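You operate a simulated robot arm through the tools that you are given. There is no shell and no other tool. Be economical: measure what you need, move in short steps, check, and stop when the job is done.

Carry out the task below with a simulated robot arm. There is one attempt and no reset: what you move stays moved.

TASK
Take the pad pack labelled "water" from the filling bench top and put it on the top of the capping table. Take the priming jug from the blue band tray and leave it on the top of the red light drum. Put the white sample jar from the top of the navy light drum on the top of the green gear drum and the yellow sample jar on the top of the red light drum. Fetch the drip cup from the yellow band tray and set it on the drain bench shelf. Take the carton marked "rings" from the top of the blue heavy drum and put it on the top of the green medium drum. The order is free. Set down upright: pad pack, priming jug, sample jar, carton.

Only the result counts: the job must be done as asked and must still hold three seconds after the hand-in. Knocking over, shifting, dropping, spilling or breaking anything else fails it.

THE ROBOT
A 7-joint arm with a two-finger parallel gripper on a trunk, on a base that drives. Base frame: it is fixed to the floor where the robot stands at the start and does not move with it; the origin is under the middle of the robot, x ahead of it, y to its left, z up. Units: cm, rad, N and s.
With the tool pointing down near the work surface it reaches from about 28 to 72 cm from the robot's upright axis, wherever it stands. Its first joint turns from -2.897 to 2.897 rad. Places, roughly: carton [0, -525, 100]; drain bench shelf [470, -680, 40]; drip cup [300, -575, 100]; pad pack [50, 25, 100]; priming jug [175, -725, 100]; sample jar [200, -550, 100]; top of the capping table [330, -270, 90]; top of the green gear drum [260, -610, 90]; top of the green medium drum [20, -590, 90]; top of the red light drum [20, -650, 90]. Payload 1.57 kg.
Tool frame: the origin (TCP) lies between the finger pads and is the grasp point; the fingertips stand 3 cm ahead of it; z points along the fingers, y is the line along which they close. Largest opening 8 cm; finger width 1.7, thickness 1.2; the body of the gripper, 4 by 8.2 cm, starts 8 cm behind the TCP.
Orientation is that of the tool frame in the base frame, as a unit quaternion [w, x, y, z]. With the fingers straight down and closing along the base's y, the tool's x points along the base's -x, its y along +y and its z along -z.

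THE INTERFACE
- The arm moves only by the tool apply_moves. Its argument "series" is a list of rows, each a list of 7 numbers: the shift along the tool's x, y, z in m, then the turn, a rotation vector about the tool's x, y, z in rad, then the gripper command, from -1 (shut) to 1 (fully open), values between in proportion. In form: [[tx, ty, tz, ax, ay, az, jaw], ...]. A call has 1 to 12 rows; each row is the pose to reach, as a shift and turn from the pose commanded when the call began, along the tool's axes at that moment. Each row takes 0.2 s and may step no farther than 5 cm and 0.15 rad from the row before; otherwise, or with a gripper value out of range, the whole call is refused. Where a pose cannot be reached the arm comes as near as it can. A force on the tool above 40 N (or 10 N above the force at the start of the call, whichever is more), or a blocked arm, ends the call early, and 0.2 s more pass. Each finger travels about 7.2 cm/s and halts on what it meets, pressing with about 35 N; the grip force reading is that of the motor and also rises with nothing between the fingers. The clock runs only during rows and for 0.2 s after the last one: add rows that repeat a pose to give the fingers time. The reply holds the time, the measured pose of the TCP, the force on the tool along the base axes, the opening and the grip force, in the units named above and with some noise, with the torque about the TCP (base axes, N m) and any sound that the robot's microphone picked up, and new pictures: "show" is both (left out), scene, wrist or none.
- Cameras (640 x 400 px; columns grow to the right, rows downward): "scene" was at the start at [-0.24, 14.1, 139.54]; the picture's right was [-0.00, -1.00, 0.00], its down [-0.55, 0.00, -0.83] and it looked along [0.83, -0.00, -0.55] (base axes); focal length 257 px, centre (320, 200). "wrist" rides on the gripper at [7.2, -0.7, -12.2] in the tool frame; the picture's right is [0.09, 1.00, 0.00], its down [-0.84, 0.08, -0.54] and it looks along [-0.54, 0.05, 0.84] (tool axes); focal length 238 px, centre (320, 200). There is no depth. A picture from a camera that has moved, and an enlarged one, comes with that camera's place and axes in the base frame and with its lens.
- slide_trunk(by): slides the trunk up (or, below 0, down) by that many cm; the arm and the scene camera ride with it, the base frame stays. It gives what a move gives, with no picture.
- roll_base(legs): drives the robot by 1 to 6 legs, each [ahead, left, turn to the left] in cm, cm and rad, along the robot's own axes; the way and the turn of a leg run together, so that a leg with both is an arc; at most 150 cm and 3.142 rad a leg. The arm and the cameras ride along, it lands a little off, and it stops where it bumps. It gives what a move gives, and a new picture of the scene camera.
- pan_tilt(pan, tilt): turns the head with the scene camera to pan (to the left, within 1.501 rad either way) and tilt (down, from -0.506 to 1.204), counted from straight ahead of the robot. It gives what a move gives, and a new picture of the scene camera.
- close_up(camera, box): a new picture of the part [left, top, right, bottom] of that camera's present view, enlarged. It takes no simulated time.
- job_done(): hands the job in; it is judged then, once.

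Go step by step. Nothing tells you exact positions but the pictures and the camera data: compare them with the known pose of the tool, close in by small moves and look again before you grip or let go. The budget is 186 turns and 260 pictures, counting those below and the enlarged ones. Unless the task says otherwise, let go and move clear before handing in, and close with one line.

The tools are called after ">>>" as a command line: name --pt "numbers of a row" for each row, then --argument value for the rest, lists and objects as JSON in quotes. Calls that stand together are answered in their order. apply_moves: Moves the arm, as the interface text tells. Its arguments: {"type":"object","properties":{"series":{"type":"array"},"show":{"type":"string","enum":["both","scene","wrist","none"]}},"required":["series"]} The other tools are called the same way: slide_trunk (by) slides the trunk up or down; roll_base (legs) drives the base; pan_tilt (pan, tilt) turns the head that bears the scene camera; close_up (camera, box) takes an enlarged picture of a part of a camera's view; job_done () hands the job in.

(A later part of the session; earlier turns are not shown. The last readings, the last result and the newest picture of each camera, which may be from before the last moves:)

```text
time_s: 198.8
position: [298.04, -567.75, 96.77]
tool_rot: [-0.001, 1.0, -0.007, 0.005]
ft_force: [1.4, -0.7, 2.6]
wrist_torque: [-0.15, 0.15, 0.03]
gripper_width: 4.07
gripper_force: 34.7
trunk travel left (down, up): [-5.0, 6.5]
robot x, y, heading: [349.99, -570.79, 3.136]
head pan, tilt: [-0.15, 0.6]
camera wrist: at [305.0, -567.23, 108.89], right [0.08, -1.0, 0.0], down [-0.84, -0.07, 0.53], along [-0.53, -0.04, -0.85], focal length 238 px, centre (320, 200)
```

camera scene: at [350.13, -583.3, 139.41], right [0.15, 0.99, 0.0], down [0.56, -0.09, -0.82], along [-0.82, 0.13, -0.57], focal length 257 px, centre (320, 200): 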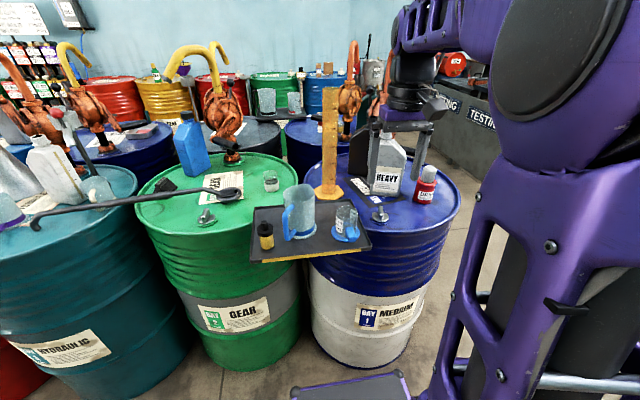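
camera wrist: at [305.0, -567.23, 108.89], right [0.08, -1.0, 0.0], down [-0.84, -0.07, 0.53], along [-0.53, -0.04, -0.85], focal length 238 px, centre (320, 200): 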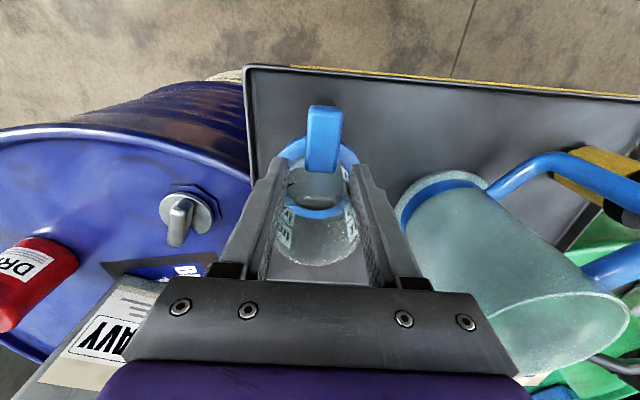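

The cup is gripped (4.1 cm). Lifting, retracting, then backing off and turning around toward the drain bench.

>>> apply_moves --pt "0 0 -0.045 0 0 0 -1" --pt "0 0 -0.09 0 0 0 -1" --pt "0 0 -0.135 0 0 0 -1" --pt "0 0 -0.18 0 0 0 -1" --pt "0.035 -0.02 -0.19 0 0 0 -1" --pt "0.07 -0.04 -0.19 0 0 0 -1" --pt "0.1 -0.06 -0.19 0 0 0 -1" --show "wrist"

>>> roll_base --legs '[[-12, 0, 0], [0, 60, 0], [0, 0, 3.141]]'

```text
time_s: 200.4
position: [307.92, -561.99, 115.96]
tool_rot: [0.0, 1.0, -0.007, 0.006]
ft_force: [-0.2, -0.1, -1.2]
wrist_torque: [-0.01, -0.02, -0.02]
gripper_width: 2.13
gripper_force: 34.1
trunk travel left (down, up): [-5.0, 6.5]
robot x, y, heading: [349.96, -571.05, 3.138]
head pan, tilt: [-0.15, 0.6]
camera wrist: at [314.86, -561.43, 128.01], right [0.08, -1.0, 0.0], down [-0.85, -0.07, 0.53], along [-0.53, -0.04, -0.85], focal length 238 px, centre (320, 200)
```

wrist: 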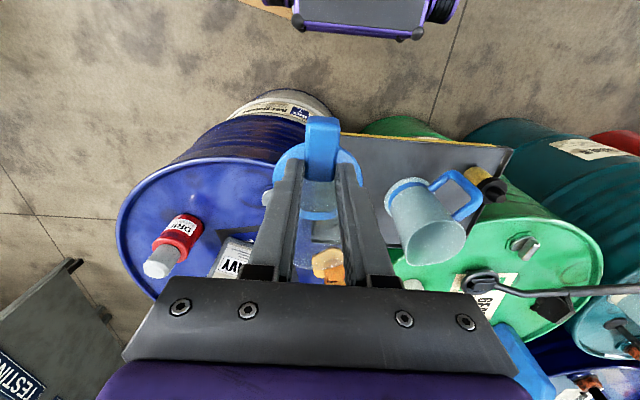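

```text
time_s: 215.0
position: [404.37, -639.91, 115.87]
tool_rot: [-0.007, 0.01, 1.0, -0.001]
ft_force: [0.2, -0.2, -0.7]
wrist_torque: [0.06, 0.0, -0.05]
gripper_width: 2.13
gripper_force: 33.7
trunk travel left (down, up): [-5.0, 6.5]
robot x, y, heading: [361.85, -630.84, -0.008]
head pan, tilt: [-0.15, 0.6]
camera scene: at [361.81, -618.12, 139.41], right [-0.16, -0.99, 0.0], down [-0.56, 0.09, -0.83], along [0.81, -0.13, -0.56], focal length 257 px, centre (320, 200)
```

scene: 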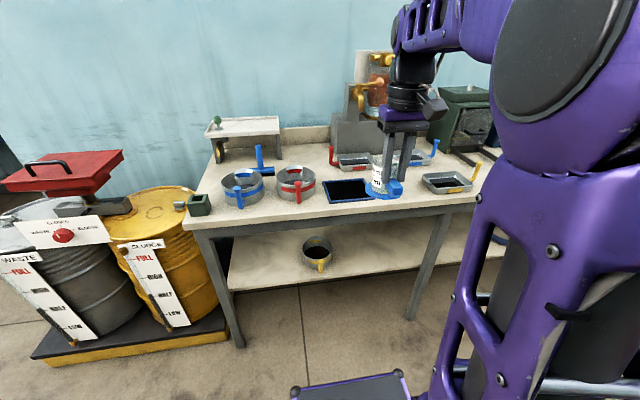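

The opening fell from 4.1 to 2.1 cm during the lift, so the cup slipped or shifted in the fingers. I need a close look at both views.

>>> close_up --camera "scene" --box '[340, 90, 460, 220]'

>>> close_up --camera "wrist" --box '[220, 60, 420, 300]'

```text
3.08 times, centred on (400, 155) of scene
camera zoom: at [361.81, -618.12, 139.41], right [-0.16, -0.99, 0.0], down [-0.56, 0.09, -0.83], along [0.81, -0.13, -0.56], focal length 792 px, centre (74, 338)
```

zoom: 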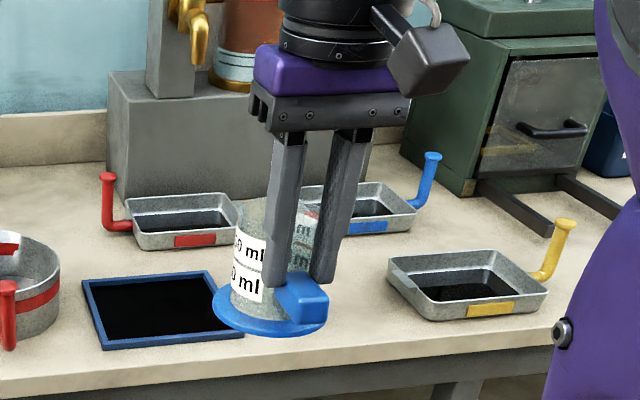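

```text
1.67 times, centred on (320, 180) of wrist
camera zoom: at [397.24, -640.38, 128.0], right [-0.07, 1.0, 0.0], down [0.85, 0.06, 0.53], along [0.53, 0.04, -0.85], focal length 397 px, centre (320, 233)
```

zoom: 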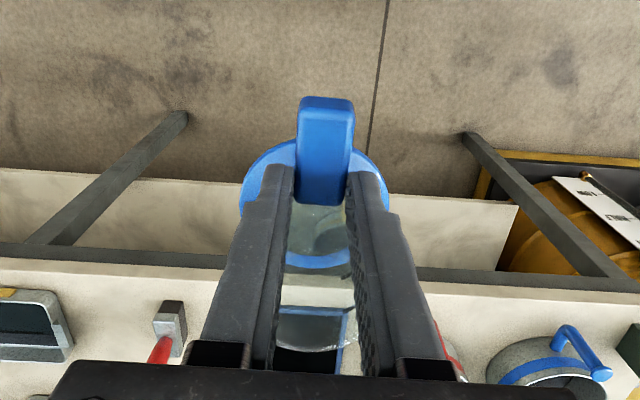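

The fingers have shifted onto the cup's handle, a 2.1 cm block, and hold it firmly with the cup still upright. The drain shelf (z≈40) is open in front under the bench top, with a free stretch near y≈-658. I'll line up with it and lower the trunk.

>>> roll_base --legs '[[0, -20, 0]]'

>>> slide_trunk --by -5

>>> pan_tilt --pan 0.1 --tilt 0.75

```text
time_s: 217.6
position: [404.14, -659.76, 115.91]
tool_rot: [-0.007, 0.01, 1.0, -0.001]
ft_force: [0.6, -0.3, 0.1]
wrist_torque: [-0.01, -0.01, -0.02]
gripper_width: 2.12
gripper_force: 34.2
trunk travel left (down, up): [-5.0, 6.5]
robot x, y, heading: [362.03, -650.92, -0.009]
head pan, tilt: [-0.15, 0.6]
camera scene: at [361.62, -638.08, 139.41], right [-0.16, -0.99, 0.0], down [-0.56, 0.09, -0.83], along [0.81, -0.13, -0.56], focal length 257 px, centre (320, 200)
```

scene: 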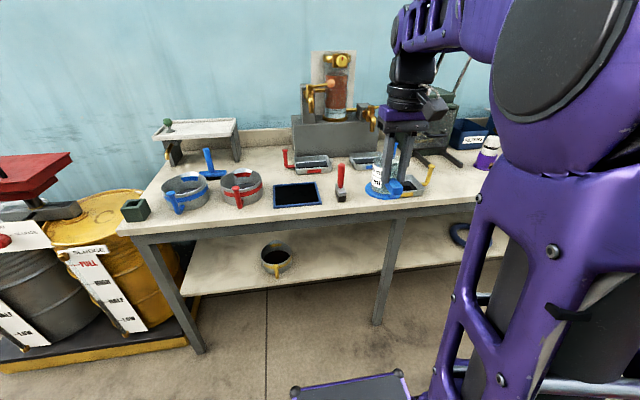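

```text
time_s: 218.5
position: [404.2, -659.83, 111.02]
tool_rot: [-0.007, 0.01, 1.0, -0.001]
ft_force: [-0.3, -0.3, -1.2]
wrist_torque: [-0.01, 0.03, 0.01]
gripper_width: 2.12
gripper_force: 34.6
trunk travel left (down, up): [0.0, 11.5]
robot x, y, heading: [362.31, -651.07, -0.007]
head pan, tilt: [-0.15, 0.6]
```

```text
time_s: 219.2
position: [404.15, -659.75, 110.84]
tool_rot: [-0.007, 0.009, 1.0, -0.001]
ft_force: [0.7, -0.3, -1.7]
wrist_torque: [0.04, 0.04, 0.01]
gripper_width: 2.1
gripper_force: 34.5
trunk travel left (down, up): [0.0, 11.5]
robot x, y, heading: [362.07, -650.52, -0.007]
head pan, tilt: [0.099, 0.75]
camera scene: at [361.15, -635.94, 133.12], right [0.09, -1.0, 0.0], down [-0.68, -0.06, -0.73], along [0.73, 0.07, -0.68], focal length 257 px, centre (320, 200)
```

scene: 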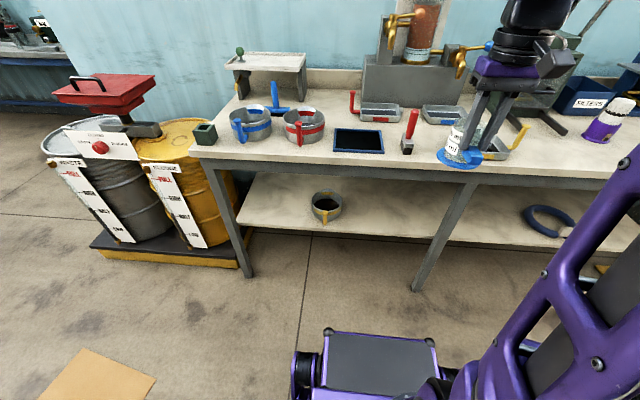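

The base front box is about 30 cm ahead of the axis and 50 cm high, so I'll lower the arm tilted forward about 38° in front of the bench. After that I'll drive the cup in under the top.

>>> apply_moves --pt "-0.01 0.004 0.045 0 -0.06 0 -1" --pt "-0.02 0.008 0.09 0 -0.13 0 -1" --pt "-0.03 0.012 0.135 0 -0.2 0 -1" --pt "-0.04 0.016 0.18 0 -0.27 0 -1" --pt "-0.05 0.02 0.225 0 -0.34 0 -1" --pt "-0.06 0.024 0.27 0 -0.41 0 -1" --pt "-0.07 0.028 0.315 0 -0.48 0 -1" --pt "-0.08 0.032 0.36 0 -0.55 0 -1" --pt "-0.09 0.036 0.405 0 -0.62 0 -1" --pt "-0.1 0.04 0.44 0 -0.66 0 -1" --pt "-0.1 0.04 0.44 0 -0.66 0 -1"

```text
time_s: 221.6
position: [413.74, -656.06, 66.75]
tool_rot: [0.319, 0.009, 0.948, -0.004]
ft_force: [0.6, 0.2, -0.4]
wrist_torque: [-0.03, 0.08, -0.01]
gripper_width: 2.14
gripper_force: 34.5
trunk travel left (down, up): [0.0, 11.5]
robot x, y, heading: [361.64, -651.25, -0.008]
head pan, tilt: [0.099, 0.75]
camera scene: at [361.15, -635.94, 133.12], right [0.09, -1.0, 0.0], down [-0.68, -0.06, -0.73], along [0.73, 0.07, -0.68], focal length 257 px, centre (320, 200)
camera wrist: at [400.62, -656.43, 71.96], right [-0.05, 1.0, -0.06], down [0.34, 0.07, 0.94], along [0.94, 0.03, -0.34], focal length 238 px, centre (320, 200)
```

scene: 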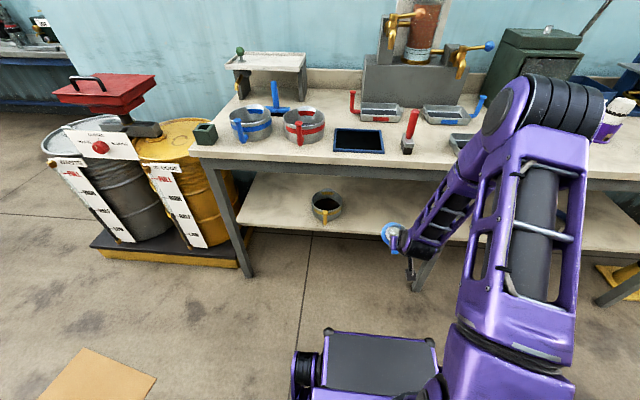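
wrist: 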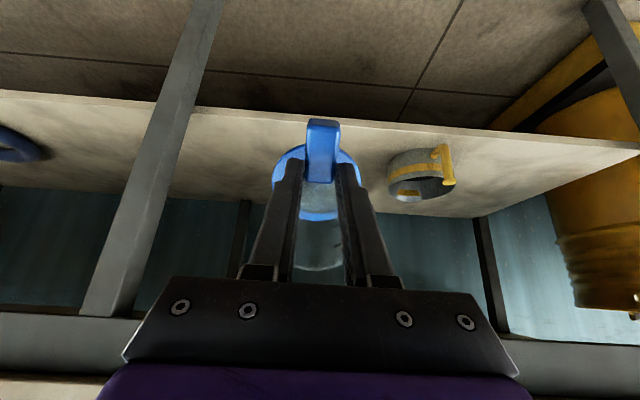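

Reaching low works well. The shelf top now estimates at z≈47 with its front edge at x≈432. I'll lower to z≈56 and then extend the arm forward under the top rather than driving far.

>>> apply_moves --pt "0.021 0 0.028 0 0 0 -1" --pt "0.042 0 0.056 0 0 0 -1" --pt "0.063 0 0.084 0 0 0 -1" --pt "0.031 0 0.108 0 0 0 -1" --pt "-0.001 0 0.132 0 0 0 -1" --pt "-0.032 0 0.156 0 0 0 -1"

```text
time_s: 223.0
position: [425.45, -656.34, 56.21]
tool_rot: [0.317, 0.009, 0.948, -0.003]
ft_force: [1.1, -0.5, -0.6]
wrist_torque: [0.01, 0.04, 0.04]
gripper_width: 2.1
gripper_force: 34.6
trunk travel left (down, up): [0.0, 11.5]
robot x, y, heading: [362.41, -650.83, -0.011]
head pan, tilt: [0.099, 0.75]
camera scene: at [361.14, -635.94, 133.12], right [0.09, -1.0, 0.0], down [-0.68, -0.06, -0.73], along [0.73, 0.07, -0.68], focal length 257 px, centre (320, 200)
camera wrist: at [412.41, -656.72, 61.47], right [-0.05, 1.0, -0.06], down [0.34, 0.07, 0.94], along [0.94, 0.03, -0.35], focal length 238 px, centre (320, 200)
```

scene: 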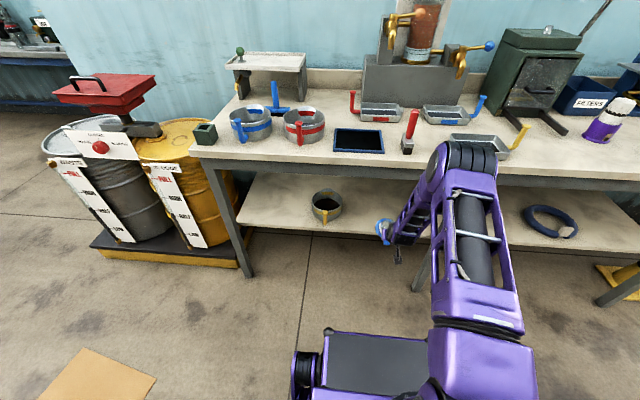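
wrist: 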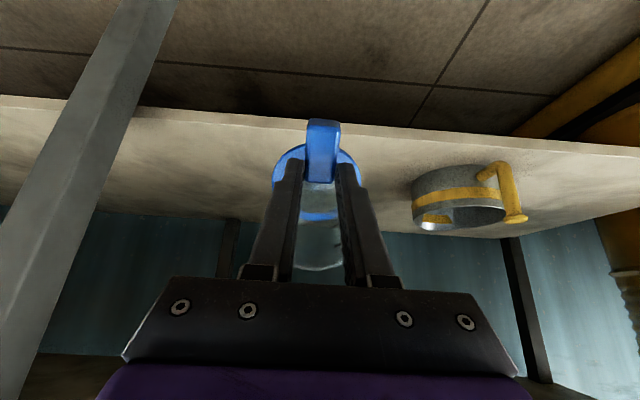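

The elbow stays clear behind the bench edge. A 13 cm drive ahead puts the cup over the shelf.

>>> roll_base --legs '[[13, 0, 0]]'

>>> close_up --camera "wrist" --box '[0, 0, 640, 400]'

>>> close_up --camera "scene" --box '[280, 100, 560, 280]'

```text
time_s: 224.3
position: [438.32, -656.39, 56.31]
tool_rot: [0.317, 0.009, 0.948, -0.004]
ft_force: [0.7, -0.7, -1.9]
wrist_torque: [-0.04, 0.04, -0.02]
gripper_width: 2.09
gripper_force: 34.4
trunk travel left (down, up): [0.0, 11.5]
robot x, y, heading: [374.91, -651.02, -0.011]
head pan, tilt: [0.099, 0.75]
camera scene: at [373.97, -636.04, 133.12], right [0.09, -1.0, 0.0], down [-0.68, -0.06, -0.73], along [0.73, 0.07, -0.68], focal length 257 px, centre (320, 200)
```

scene: 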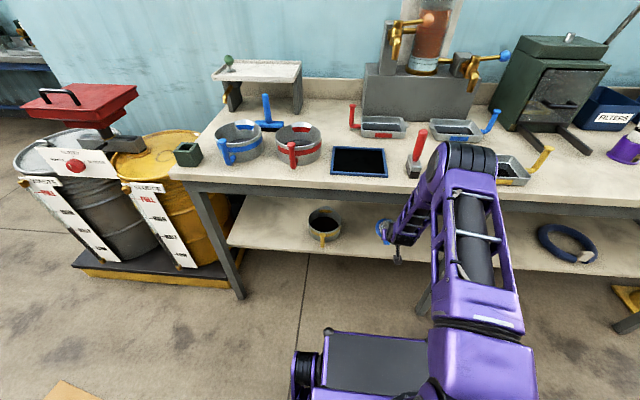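

```text
1.00 times, centred on (320, 200) of wrist (not enlarged: the box is as wide or as high as the picture)
camera zoom: at [425.22, -656.82, 61.48], right [-0.05, 1.0, -0.06], down [0.34, 0.07, 0.94], along [0.94, 0.03, -0.35], focal length 238 px, centre (320, 200)
```

zoom: 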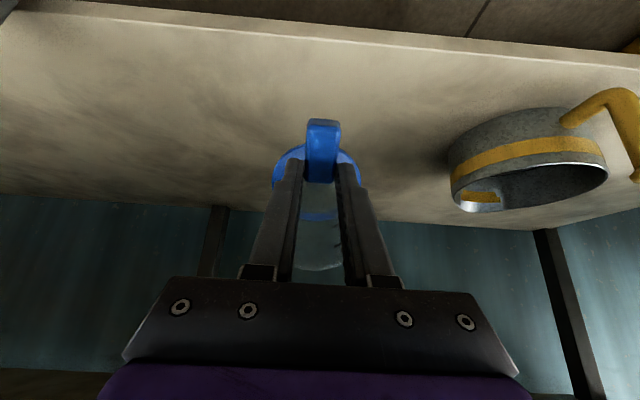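

```text
2.22 times, centred on (420, 190) of scene
camera zoom: at [373.97, -636.04, 133.12], right [0.09, -1.0, 0.0], down [-0.68, -0.06, -0.73], along [0.73, 0.07, -0.68], focal length 572 px, centre (98, 222)
```

zoom: 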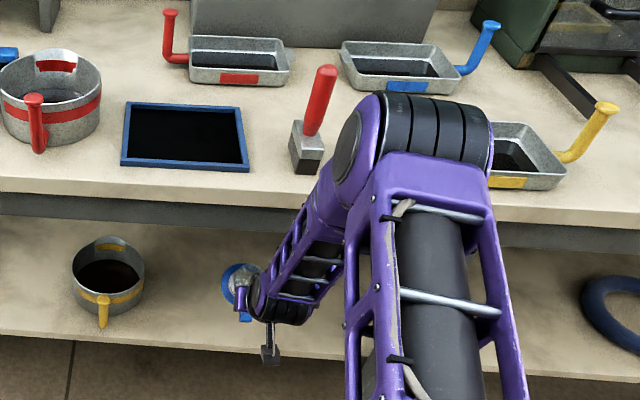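

Good position. Moving 3 cm further in and lowering in 1 cm steps until contact.

>>> apply_moves --pt "-0.024 0 0.018 0 0 0 -1" --pt "-0.018 0 0.026 0 0 0 -1" --pt "-0.012 0 0.034 0 0 0 -1" --pt "-0.006 0 0.042 0 0 0 -1" --pt "-0.003 0 0.046 0 0 0 -1"

```text
time_s: 225.5
position: [441.36, -656.48, 52.77]
tool_rot: [0.317, 0.009, 0.948, -0.004]
ft_force: [0.0, 0.7, -0.6]
wrist_torque: [-0.01, -0.01, 0.0]
gripper_width: 2.12
gripper_force: 34.6
trunk travel left (down, up): [0.0, 11.5]
robot x, y, heading: [374.61, -651.28, -0.012]
head pan, tilt: [0.099, 0.75]
camera scene: at [373.98, -636.04, 133.12], right [0.09, -1.0, 0.0], down [-0.68, -0.06, -0.73], along [0.73, 0.07, -0.68], focal length 257 px, centre (320, 200)
camera wrist: at [428.24, -656.9, 58.01], right [-0.06, 1.0, -0.06], down [0.34, 0.07, 0.94], along [0.94, 0.03, -0.35], focal length 238 px, centre (320, 200)
```

scene: 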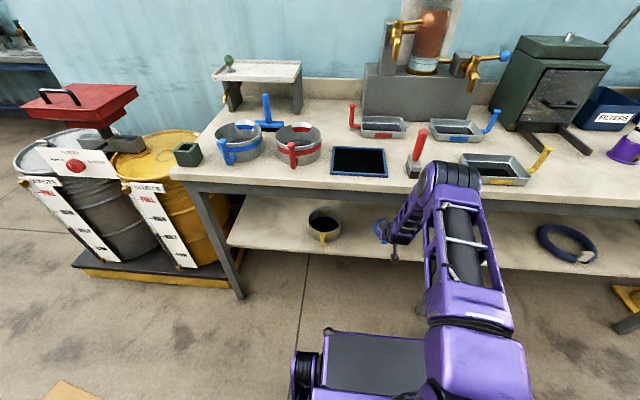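
wrist: 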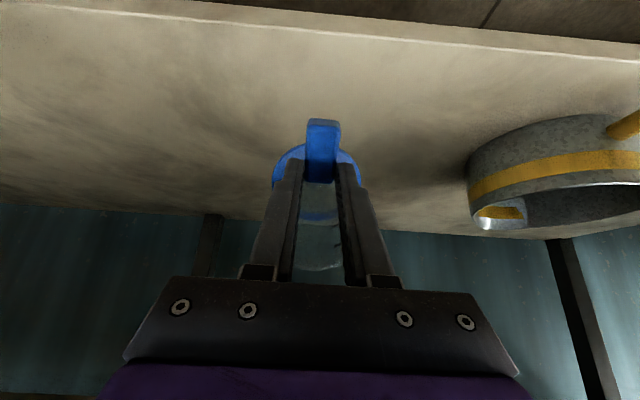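

No contact yet. Continuing down in small steps.

>>> apply_moves --pt "0.005 0 0.0065 0 0 0 -1" --pt "0.01 0 0.013 0 0 0 -1" --pt "0.015 0 0.02 0 0 0 -1" --pt "0.02 0 0.0265 0 0 0 -1" --pt "0.025 0 0.033 0 0 0 -1"

```text
time_s: 226.7
position: [441.32, -656.46, 48.61]
tool_rot: [0.317, 0.01, 0.948, -0.004]
ft_force: [-0.5, 0.6, -0.8]
wrist_torque: [0.02, 0.05, -0.02]
gripper_width: 2.13
gripper_force: 34.2
trunk travel left (down, up): [0.0, 11.5]
robot x, y, heading: [374.72, -650.99, -0.007]
head pan, tilt: [0.099, 0.75]
camera scene: at [373.98, -636.04, 133.12], right [0.09, -1.0, 0.0], down [-0.68, -0.06, -0.73], along [0.73, 0.07, -0.68], focal length 257 px, centre (320, 200)
camera wrist: at [428.22, -656.91, 53.81], right [-0.05, 1.0, -0.06], down [0.34, 0.07, 0.94], along [0.94, 0.03, -0.35], focal length 238 px, centre (320, 200)
```

scene: 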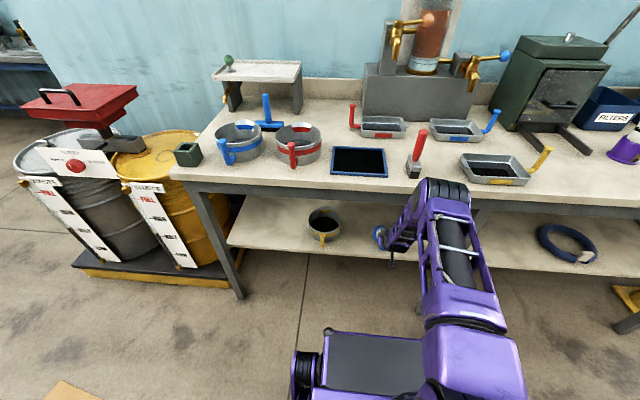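
wrist: 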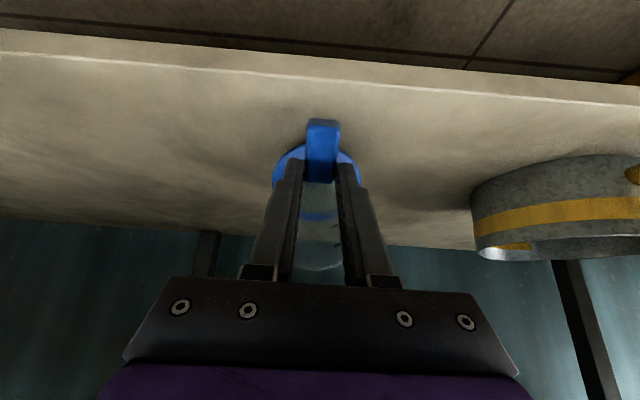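

Shelf height refines to about 43. Lowering in 5 mm steps.

>>> apply_moves --pt "0.003 0 0.004 0 0 0 -1" --pt "0.006 0 0.008 0 0 0 -1" --pt "0.009 0 0.012 0 0 0 -1" --pt "0.012 0 0.016 0 0 0 -1" --pt "0.015 0 0.02 0 0 0 -1" --show "wrist"

```text
time_s: 227.9
position: [441.47, -656.48, 46.48]
tool_rot: [0.321, 0.008, 0.947, -0.003]
ft_force: [-0.6, 1.5, 25.0]
wrist_torque: [0.07, -0.78, 0.02]
gripper_width: 2.12
gripper_force: 34.4
trunk travel left (down, up): [0.0, 11.5]
robot x, y, heading: [374.83, -650.95, -0.012]
head pan, tilt: [0.099, 0.75]
camera wrist: at [428.34, -656.86, 51.53], right [-0.05, 1.0, -0.06], down [0.34, 0.07, 0.94], along [0.94, 0.03, -0.34], focal length 238 px, centre (320, 200)
```

wrist: 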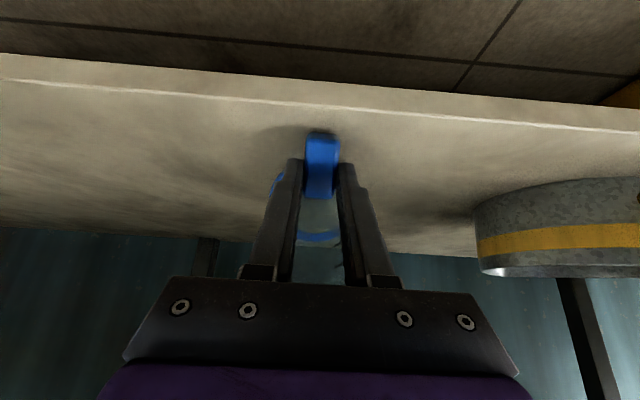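

Contact made. Easing off slightly, opening slowly, then looking before withdrawing.

>>> apply_moves --pt "-0.0018 0 -0.0024 0 0 0 -1" --pt "-0.0018 0 -0.0024 0 0 0 -0.35" --pt "-0.0018 0 -0.0024 0 0 0 -0.1" --pt "-0.0018 0 -0.0024 0 0 0 0.4" --pt "-0.0018 0 -0.0024 0 0 0 0.8" --pt "-0.0018 0 -0.0024 0 0 0 0.8" --show "wrist"

```text
time_s: 229.3
position: [441.27, -656.47, 46.48]
tool_rot: [0.317, 0.009, 0.948, -0.004]
ft_force: [0.5, 0.2, 0.7]
wrist_torque: [-0.02, 0.0, 0.02]
gripper_width: 7.18
gripper_force: 0.0
trunk travel left (down, up): [0.0, 11.5]
robot x, y, heading: [374.66, -651.26, -0.008]
head pan, tilt: [0.099, 0.75]
camera wrist: at [428.24, -656.9, 51.61], right [-0.05, 1.0, -0.06], down [0.34, 0.07, 0.94], along [0.94, 0.03, -0.35], focal length 238 px, centre (320, 200)
```

wrist: 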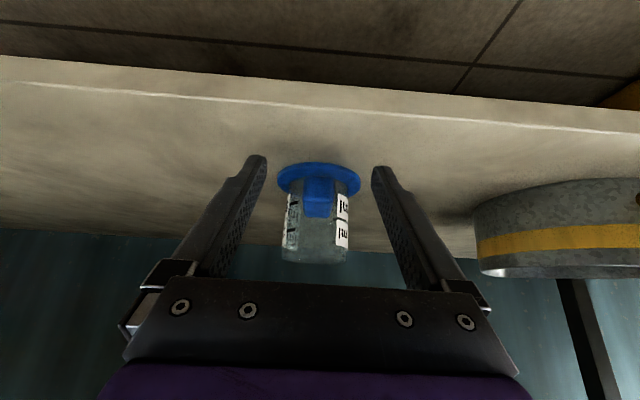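

The drip cup stands upright on the shelf. Backing straight out, then raising and straightening the arm.

>>> roll_base --legs '[[-22, 0, 0]]'

>>> apply_moves --pt "-0.013 -0.005 -0.046 0 0.054 0 1" --pt "-0.026 -0.011 -0.091 0 0.108 0 1" --pt "-0.039 -0.016 -0.137 0 0.162 0 1" --pt "-0.052 -0.022 -0.182 0 0.216 0 1" --pt "-0.065 -0.027 -0.228 0 0.27 0 1" --pt "-0.078 -0.032 -0.274 0 0.325 0 1" --pt "-0.091 -0.038 -0.319 0 0.379 0 1" --pt "-0.105 -0.043 -0.365 0 0.433 0 1" --pt "-0.118 -0.049 -0.411 0 0.487 0 1" --pt "-0.131 -0.054 -0.456 0 0.541 0 1" --pt "-0.144 -0.06 -0.502 0 0.595 0 1" --pt "-0.157 -0.065 -0.548 0 0.65 0 1" --show "none"

>>> slide_trunk --by 5

>>> pan_tilt --pan 0.0 --tilt 0.6

```text
time_s: 231.0
position: [419.51, -656.4, 46.4]
tool_rot: [0.318, 0.009, 0.948, -0.004]
ft_force: [0.2, 0.2, 0.2]
wrist_torque: [0.01, -0.02, 0.03]
gripper_width: 7.19
gripper_force: 0.0
trunk travel left (down, up): [0.0, 11.5]
robot x, y, heading: [353.15, -650.85, -0.009]
head pan, tilt: [0.099, 0.75]
camera scene: at [352.18, -635.85, 133.12], right [0.09, -1.0, 0.0], down [-0.68, -0.06, -0.73], along [0.73, 0.07, -0.68], focal length 257 px, centre (320, 200)
```

scene: 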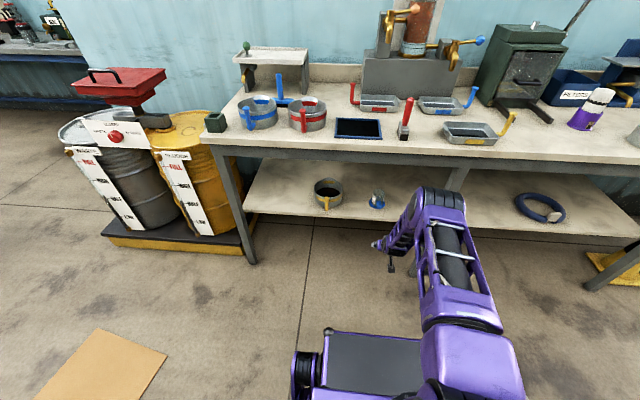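

```text
time_s: 233.6
position: [398.81, -662.26, 99.63]
tool_rot: [-0.002, 0.009, 1.0, 0.001]
ft_force: [-0.1, -0.6, 0.3]
wrist_torque: [-0.01, 0.03, 0.01]
gripper_width: 8.01
gripper_force: 0.1
trunk travel left (down, up): [0.0, 11.5]
robot x, y, heading: [352.81, -650.96, -0.013]
head pan, tilt: [0.099, 0.75]
```

```text
time_s: 234.5
position: [398.9, -662.41, 104.59]
tool_rot: [-0.001, 0.01, 1.0, -0.001]
ft_force: [-0.3, -0.4, -0.1]
wrist_torque: [-0.01, 0.01, 0.0]
gripper_width: 8.01
gripper_force: 0.0
trunk travel left (down, up): [-5.0, 6.5]
robot x, y, heading: [352.85, -650.82, -0.013]
head pan, tilt: [0.099, 0.75]
```

```text
time_s: 235.2
position: [398.93, -662.37, 104.53]
tool_rot: [-0.001, 0.009, 1.0, -0.001]
ft_force: [-0.1, -0.6, 0.3]
wrist_torque: [-0.01, -0.02, 0.03]
gripper_width: 8.0
gripper_force: 0.0
trunk travel left (down, up): [-5.0, 6.5]
robot x, y, heading: [352.65, -651.03, -0.002]
head pan, tilt: [0.0, 0.6]
camera scene: at [352.76, -636.68, 139.4], right [-0.01, -1.0, 0.0], down [-0.57, 0.0, -0.82], along [0.82, -0.01, -0.57], focal length 257 px, centre (320, 200)
```

scene: 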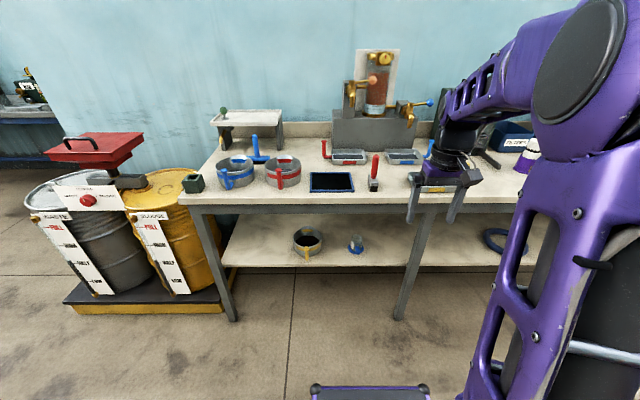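

The drip cup job is done. Next the yellow jar: lifting the arm and driving back round to the front of the navy light drum.

>>> apply_moves --pt "0.02 0.0 -0.04 0 0 0 1" --pt "0.04 0.0 -0.08 0 0 0 1" --pt "0.04 0.0 -0.11 0 0 0 1" --show "none"

>>> roll_base --legs '[[0, 105, 0], [0, 104, 0], [0, 0, -1.571], [0, -100, 0], [0, -66, 0]]'

```text
time_s: 236.0
position: [394.91, -662.29, 115.6]
tool_rot: [-0.002, 0.011, 1.0, -0.001]
ft_force: [1.0, -0.3, 0.4]
wrist_torque: [0.01, 0.03, -0.02]
gripper_width: 7.99
gripper_force: 0.1
trunk travel left (down, up): [-5.0, 6.5]
robot x, y, heading: [352.93, -650.61, -0.01]
head pan, tilt: [0.0, 0.6]
```

```text
time_s: 276.3
position: [176.4, -482.71, 115.52]
tool_rot: [-0.002, 0.714, 0.7, 0.001]
ft_force: [0.5, -0.1, -0.8]
wrist_torque: [0.03, 0.0, -0.02]
gripper_width: 8.01
gripper_force: 0.0
trunk travel left (down, up): [-5.0, 6.5]
robot x, y, heading: [188.18, -440.78, -1.577]
head pan, tilt: [0.0, 0.6]
camera scene: at [201.76, -440.49, 139.41], right [-1.0, 0.01, 0.0], down [0.0, 0.56, -0.83], along [-0.01, -0.83, -0.56], focal length 257 px, centre (320, 200)
```

scene: 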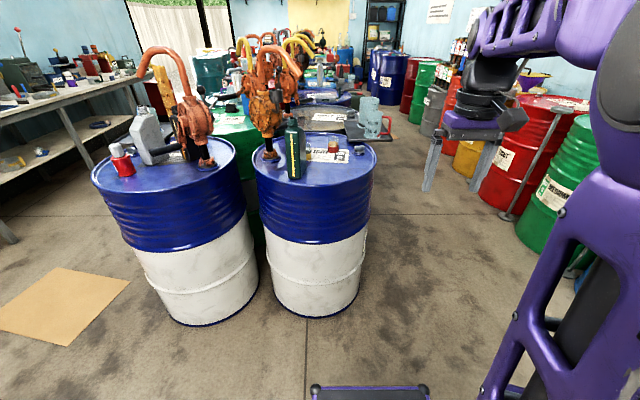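

Driving in 43 cm, then bringing the gripper over the yellow jar with the camera side turned away from the bottle and pump.

>>> roll_base --legs '[[43, 0, 0]]'

>>> apply_moves --pt "-0.01 0.01 -0.003 0 0 -0.143 1" --pt "-0.02 0.02 -0.003 0 0 -0.286 1" --pt "-0.04 0.04 -0.003 0 0 -0.428 1" --pt "-0.06 0.06 -0.003 0 0 -0.571 1" --pt "-0.08 0.08 -0.003 0 0 -0.714 1" --pt "-0.1 0.1 -0.003 0 0 -0.857 1" --pt "-0.12 0.12 -0.003 0 0 -1.0 1" --pt "-0.14 0.14 -0.003 0 0 -1.143 1" --pt "-0.16 0.16 -0.003 0 0 -1.285 1" --pt "-0.18 0.18 -0.003 0 0 -1.428 1" --pt "-0.19 0.19 -0.003 0 0 -1.571 1"

```text
time_s: 279.0
position: [175.87, -525.97, 115.62]
tool_rot: [-0.001, 0.715, 0.699, 0.0]
ft_force: [0.0, 0.5, -0.3]
wrist_torque: [0.0, 0.01, 0.01]
gripper_width: 8.01
gripper_force: 0.1
trunk travel left (down, up): [-5.0, 6.5]
robot x, y, heading: [187.33, -484.28, -1.58]
head pan, tilt: [0.0, 0.6]
camera scene: at [201.32, -483.94, 139.41], right [-1.0, 0.01, 0.0], down [0.01, 0.56, -0.83], along [-0.01, -0.83, -0.56], focal length 257 px, centre (320, 200)
```

scene: 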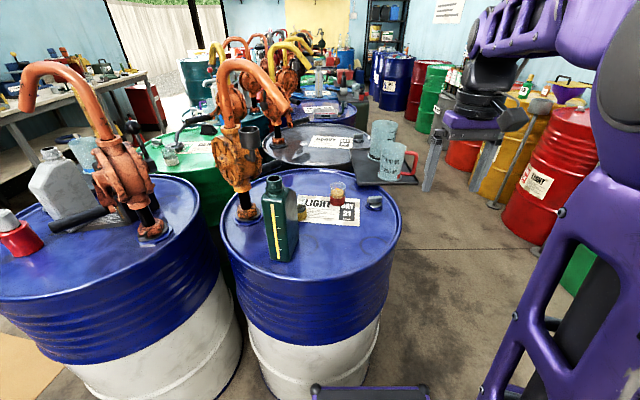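

```text
time_s: 281.4
position: [194.54, -545.36, 115.68]
tool_rot: [0.0, 0.009, 1.0, 0.002]
ft_force: [-0.5, 0.5, -0.6]
wrist_torque: [-0.01, 0.03, -0.02]
gripper_width: 8.02
gripper_force: 0.0
trunk travel left (down, up): [-5.0, 6.5]
robot x, y, heading: [187.21, -484.12, -1.586]
head pan, tilt: [0.0, 0.6]
camera scene: at [201.32, -483.95, 139.41], right [-1.0, 0.01, 0.0], down [0.01, 0.56, -0.83], along [-0.01, -0.83, -0.56], focal length 257 px, centre (320, 200)
camera wrist: at [187.26, -546.03, 127.78], right [-0.07, 1.0, 0.0], down [0.84, 0.06, 0.54], along [0.54, 0.04, -0.84], focal length 238 px, centre (320, 200)
```

scene: 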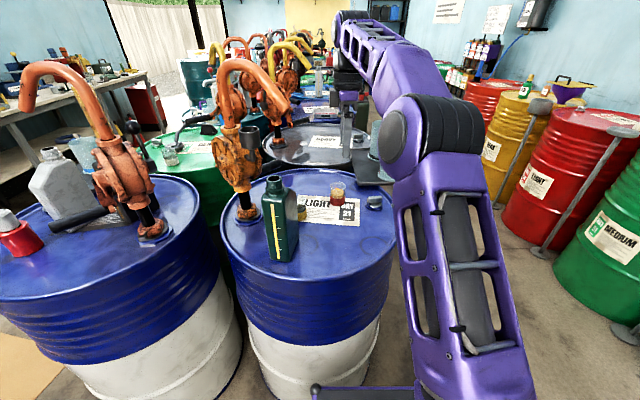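
wrist: 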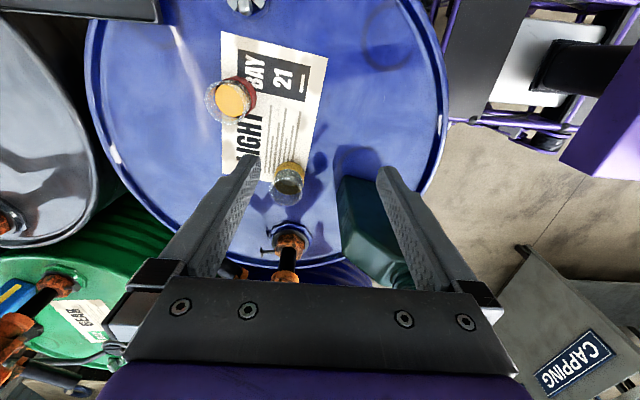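

The pump's spout ends at about (209,-550.5,122), right above the yellow jar at (206.1,-549.8), so a vertical approach would hit it. I'll come in tilted about 40° through the gap between red jar and bottle, from direction (-0.94, 0.34). First yaw and tilt here.

>>> apply_moves --pt "0 0 0 0 0 0.12 1" --pt "0 0 0 0 0 0.24 1" --pt "0 0 0 0 0 0.34 1" --show "none"

>>> apply_moves --pt "0 0 0 0 -0.14 0 1" --pt "0 0 0 0 -0.28 0 1" --pt "0 0 0 0 -0.42 0 1" --pt "0 0 0 0 -0.56 0 1" --pt "0 0 0 0 -0.7 0 1" --pt "0 0 0 0 -0.7 0 1"

```text
time_s: 282.2
position: [194.45, -545.46, 115.83]
tool_rot: [-0.001, 0.181, 0.984, 0.001]
ft_force: [1.5, -0.4, -0.1]
wrist_torque: [-0.02, 0.01, 0.01]
gripper_width: 7.99
gripper_force: 0.0
trunk travel left (down, up): [-5.0, 6.5]
robot x, y, heading: [187.25, -483.82, -1.587]
head pan, tilt: [0.0, 0.6]
```

```text
time_s: 283.6
position: [194.37, -545.5, 115.85]
tool_rot: [0.337, 0.169, 0.924, -0.06]
ft_force: [0.4, 0.1, -0.1]
wrist_torque: [0.02, -0.02, -0.01]
gripper_width: 8.0
gripper_force: 0.0
trunk travel left (down, up): [-5.0, 6.5]
robot x, y, heading: [187.33, -484.08, -1.586]
head pan, tilt: [0.0, 0.6]
camera scene: at [201.32, -483.95, 139.41], right [-1.0, 0.01, 0.0], down [0.01, 0.56, -0.83], along [-0.01, -0.83, -0.56], focal length 257 px, centre (320, 200)
camera wrist: at [181.68, -541.38, 120.3], right [0.29, 0.96, -0.06], down [0.3, -0.03, 0.95], along [0.91, -0.29, -0.3], focal length 238 px, centre (320, 200)
```

scene: 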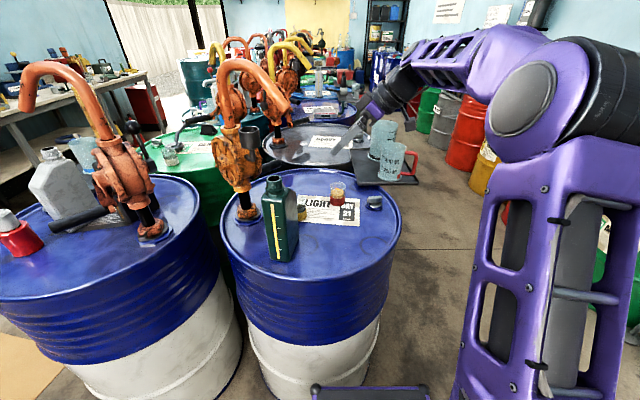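
wrist: 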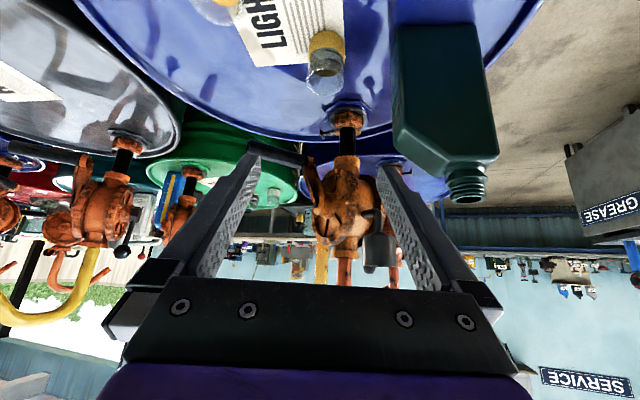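

The tilted approach looks good. Moving to a pre-grasp point 10 cm short of the jar along the tool axis.

>>> apply_moves --pt "0.013 0 0.039 0 0 0 1" --pt "0.026 0 0.077 0 0 0 1" --pt "0.039 0 0.116 0 0 0 1" --pt "0.052 0.0006 0.154 0 0 0 1" --pt "0.052 0.0006 0.154 0 0 0 1"

>>> close_up --camera "scene" --box '[210, 50, 430, 270]'

```text
time_s: 284.8
position: [200.1, -547.54, 100.68]
tool_rot: [0.336, 0.17, 0.924, -0.061]
ft_force: [1.3, 0.1, -0.2]
wrist_torque: [-0.01, 0.0, 0.01]
gripper_width: 8.01
gripper_force: 0.0
trunk travel left (down, up): [-5.0, 6.5]
robot x, y, heading: [187.46, -483.96, -1.584]
head pan, tilt: [0.0, 0.6]
camera scene: at [201.32, -483.96, 139.41], right [-1.0, 0.01, 0.0], down [0.01, 0.56, -0.83], along [-0.01, -0.82, -0.56], focal length 257 px, centre (320, 200)
camera wrist: at [187.34, -543.38, 105.19], right [0.29, 0.96, -0.06], down [0.3, -0.03, 0.95], along [0.91, -0.29, -0.3], focal length 238 px, centre (320, 200)
```

scene: 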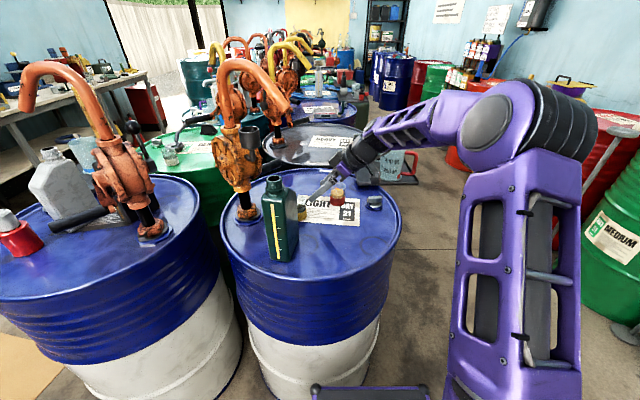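
wrist: 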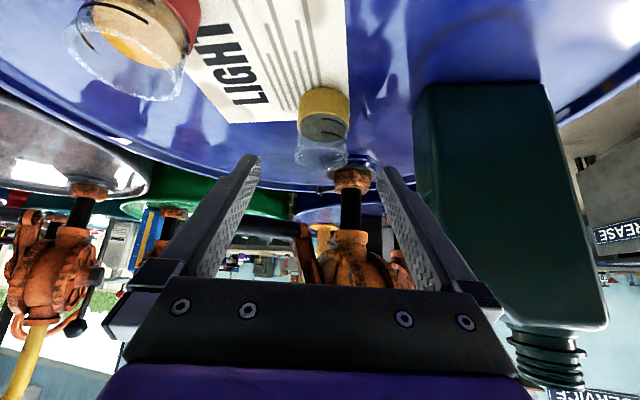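

```text
1.82 times, centred on (320, 160) of scene
camera zoom: at [201.32, -483.96, 139.41], right [-1.0, 0.01, 0.0], down [0.01, 0.56, -0.83], along [-0.01, -0.82, -0.56], focal length 468 px, centre (320, 273)
```

zoom: 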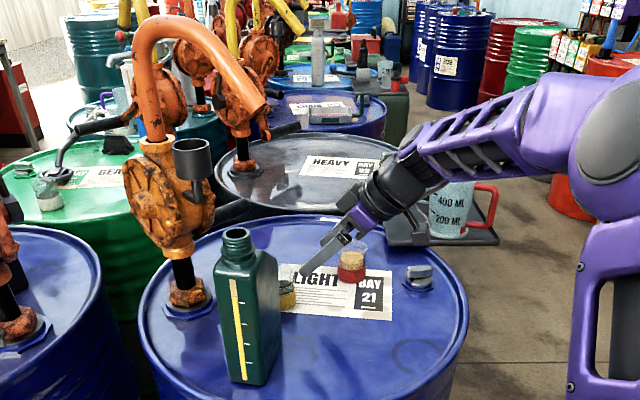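

Alignment is good. Advancing along the tool axis to the jar.

>>> apply_moves --pt "0.001 0.0004 0.032 0 0 0 1" --pt "0.003 0.0008 0.064 0 0 0 1" --pt "0.0044 0.0012 0.094 0 0 0 1" --pt "0.0044 0.0012 0.094 0 0 0 1" --show "wrist"

>>> close_up --camera "scene" --box '[250, 120, 410, 250]'

```text
time_s: 285.8
position: [205.5, -549.39, 93.11]
tool_rot: [0.337, 0.17, 0.924, -0.06]
ft_force: [-0.3, 0.2, -0.5]
wrist_torque: [0.01, 0.02, 0.0]
gripper_width: 8.0
gripper_force: 0.0
trunk travel left (down, up): [-5.0, 6.5]
robot x, y, heading: [187.55, -484.05, -1.582]
head pan, tilt: [0.0, 0.6]
camera wrist: at [192.67, -545.27, 97.63], right [0.29, 0.96, -0.06], down [0.3, -0.03, 0.95], along [0.91, -0.29, -0.3], focal length 238 px, centre (320, 200)
```

wrist: 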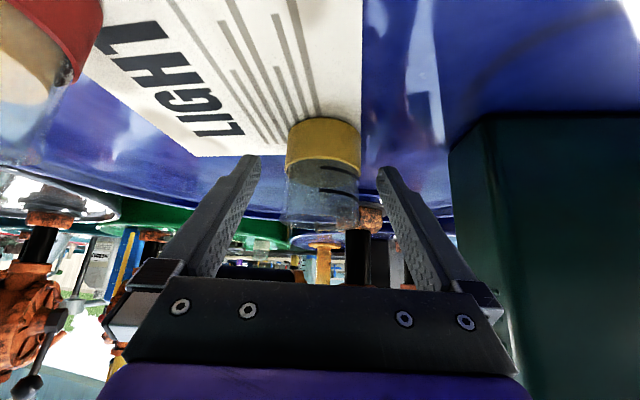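

```text
3.08 times, centred on (330, 185) of scene
camera zoom: at [201.33, -483.95, 139.41], right [-1.0, 0.01, 0.0], down [0.01, 0.56, -0.83], along [-0.01, -0.82, -0.56], focal length 792 px, centre (289, 246)
```

zoom: 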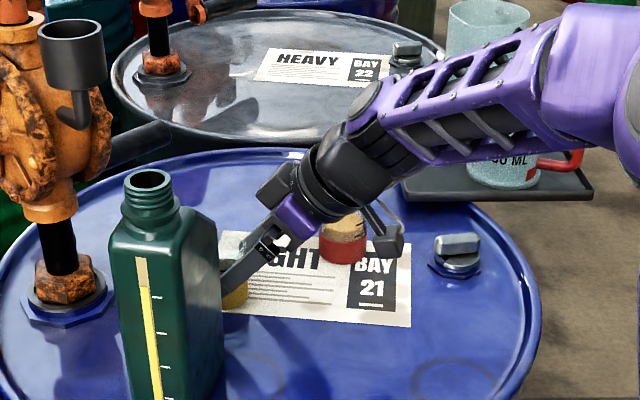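

The jar sits between the fingers. Closing, lifting 6 cm straight up, then withdrawing along the approach direction.

>>> apply_moves --pt "0 0 0 0 0 0 -1" --pt "0 0 0 0 0 0 -1" --pt "0 0 0 0 0 0 -1" --pt "-0.0193 0 -0.023 0 0 0 -1" --pt "-0.0386 0 -0.0459 0 0 0 -1" --pt "-0.008 0 -0.0716 0 0 0 -1" --pt "0.0226 0 -0.0973 0 0 0 -1" --pt "0.0532 0 -0.123 0 0 0 -1" --pt "0.0837 0 -0.1488 0 0 0 -1" --pt "0.058 0 -0.1794 0 0 0 -1"

```text
time_s: 288.0
position: [190.44, -543.86, 103.16]
tool_rot: [0.336, 0.17, 0.924, -0.06]
ft_force: [-0.1, 0.3, -0.5]
wrist_torque: [0.0, 0.03, -0.03]
gripper_width: 5.25
gripper_force: 35.2
trunk travel left (down, up): [-5.0, 6.5]
robot x, y, heading: [187.39, -484.22, -1.582]
head pan, tilt: [0.0, 0.6]
camera scene: at [201.31, -483.98, 139.41], right [-1.0, 0.01, 0.0], down [0.01, 0.57, -0.82], along [-0.01, -0.82, -0.57], focal length 257 px, centre (320, 200)
camera wrist: at [177.68, -539.67, 107.65], right [0.29, 0.96, -0.06], down [0.3, -0.03, 0.95], along [0.91, -0.29, -0.3], focal length 238 px, centre (320, 200)
```

scene: 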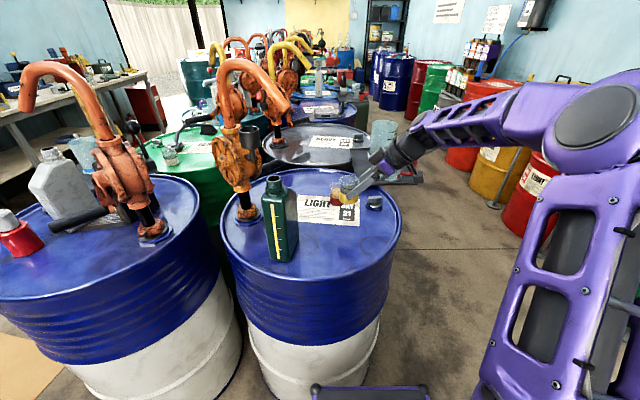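
wrist: 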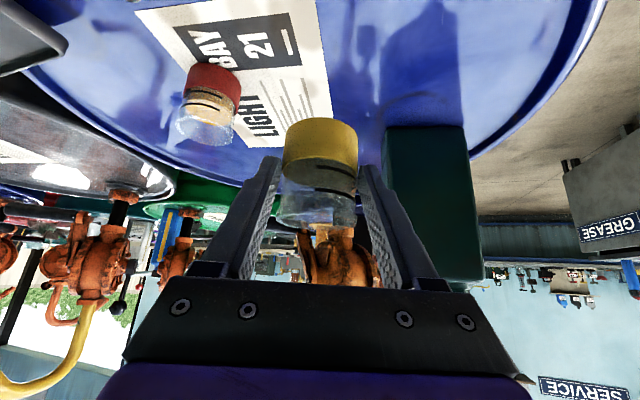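

Yellow jar is held upright. Retracting, backing out and moving over to the other drum row, facing -x.

>>> apply_moves --pt "0.014 0.027 -0.033 0 0 0 -1" --pt "0.028 0.053 -0.065 0 0 0 -1" --pt "0.042 0.08 -0.097 0 0 0 -1" --pt "0.056 0.106 -0.13 0 0 0 -1" --pt "0.069 0.133 -0.162 0 0 0 -1" --show "none"

>>> roll_base --legs '[[-40, 0, 0], [0, -85, 0], [0, 0, -1.571]]'

```text
time_s: 289.2
position: [180.38, -525.76, 111.22]
tool_rot: [0.337, 0.168, 0.925, -0.06]
ft_force: [-0.5, 0.0, -1.5]
wrist_torque: [-0.01, 0.03, -0.03]
gripper_width: 5.26
gripper_force: 35.2
trunk travel left (down, up): [-5.0, 6.5]
robot x, y, heading: [187.08, -483.92, -1.584]
head pan, tilt: [0.0, 0.6]
```

```text
time_s: 303.8
position: [60.96, -436.49, 111.19]
tool_rot: [0.197, 0.771, 0.538, -0.279]
ft_force: [-0.4, 1.2, -0.1]
wrist_torque: [0.03, 0.0, -0.03]
gripper_width: 5.26
gripper_force: 35.0
trunk travel left (down, up): [-5.0, 6.5]
robot x, y, heading: [102.58, -443.1, 3.141]
head pan, tilt: [0.0, 0.6]
camera scene: at [102.66, -457.1, 139.41], right [0.0, 1.0, 0.0], down [0.56, 0.0, -0.83], along [-0.83, 0.0, -0.56], focal length 257 px, centre (320, 200)
```

scene: 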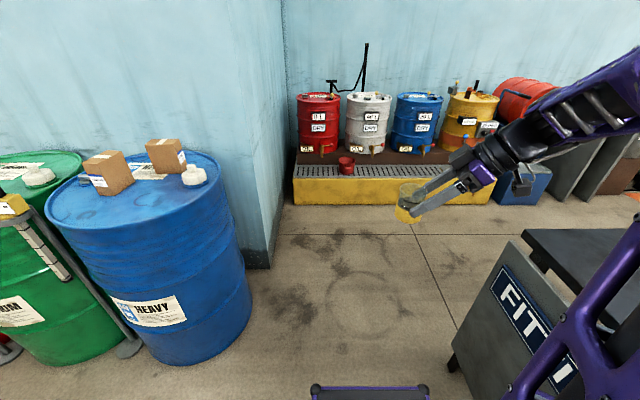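

Blue HEAVY drum with two cartons is at my left front. Strafing left (-y) to the red light drum.

>>> roll_base --legs '[[0, 100, 0], [0, 100, 0]]'

>>> pan_tilt --pan 0.2 --tilt 0.6

```text
time_s: 323.3
position: [59.99, -637.19, 111.07]
tool_rot: [0.196, 0.772, 0.535, -0.281]
ft_force: [0.9, 0.3, -1.8]
wrist_torque: [0.05, 0.04, -0.01]
gripper_width: 5.22
gripper_force: 35.0
trunk travel left (down, up): [-5.0, 6.5]
robot x, y, heading: [101.47, -644.32, 3.134]
head pan, tilt: [0.0, 0.6]
camera scene: at [101.52, -657.9, 139.41], right [0.01, 1.0, 0.0], down [0.56, 0.0, -0.83], along [-0.82, 0.01, -0.56], focal length 257 px, centre (320, 200)
```

scene: 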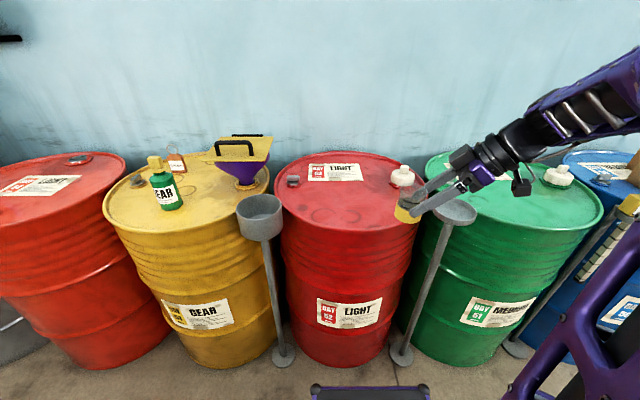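

```text
time_s: 324.0
position: [59.9, -637.21, 111.13]
tool_rot: [0.196, 0.773, 0.534, -0.281]
ft_force: [0.3, 0.7, -1.5]
wrist_torque: [0.01, -0.02, -0.03]
gripper_width: 5.21
gripper_force: 35.1
trunk travel left (down, up): [-5.0, 6.5]
robot x, y, heading: [101.56, -643.76, 3.136]
head pan, tilt: [0.201, 0.6]
camera scene: at [101.68, -659.66, 139.41], right [-0.19, 0.98, 0.0], down [0.55, 0.11, -0.83], along [-0.81, -0.16, -0.56], focal length 257 px, centre (320, 200)
```

scene: 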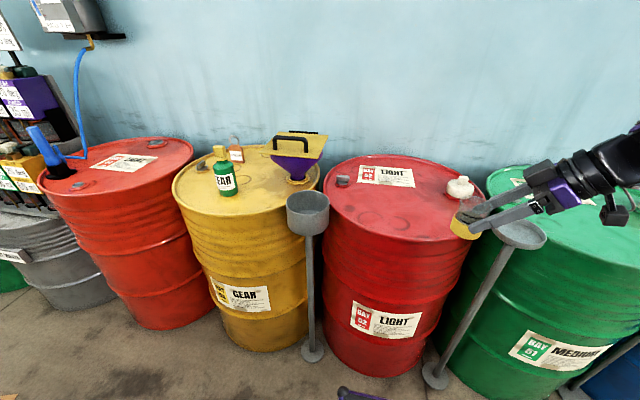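

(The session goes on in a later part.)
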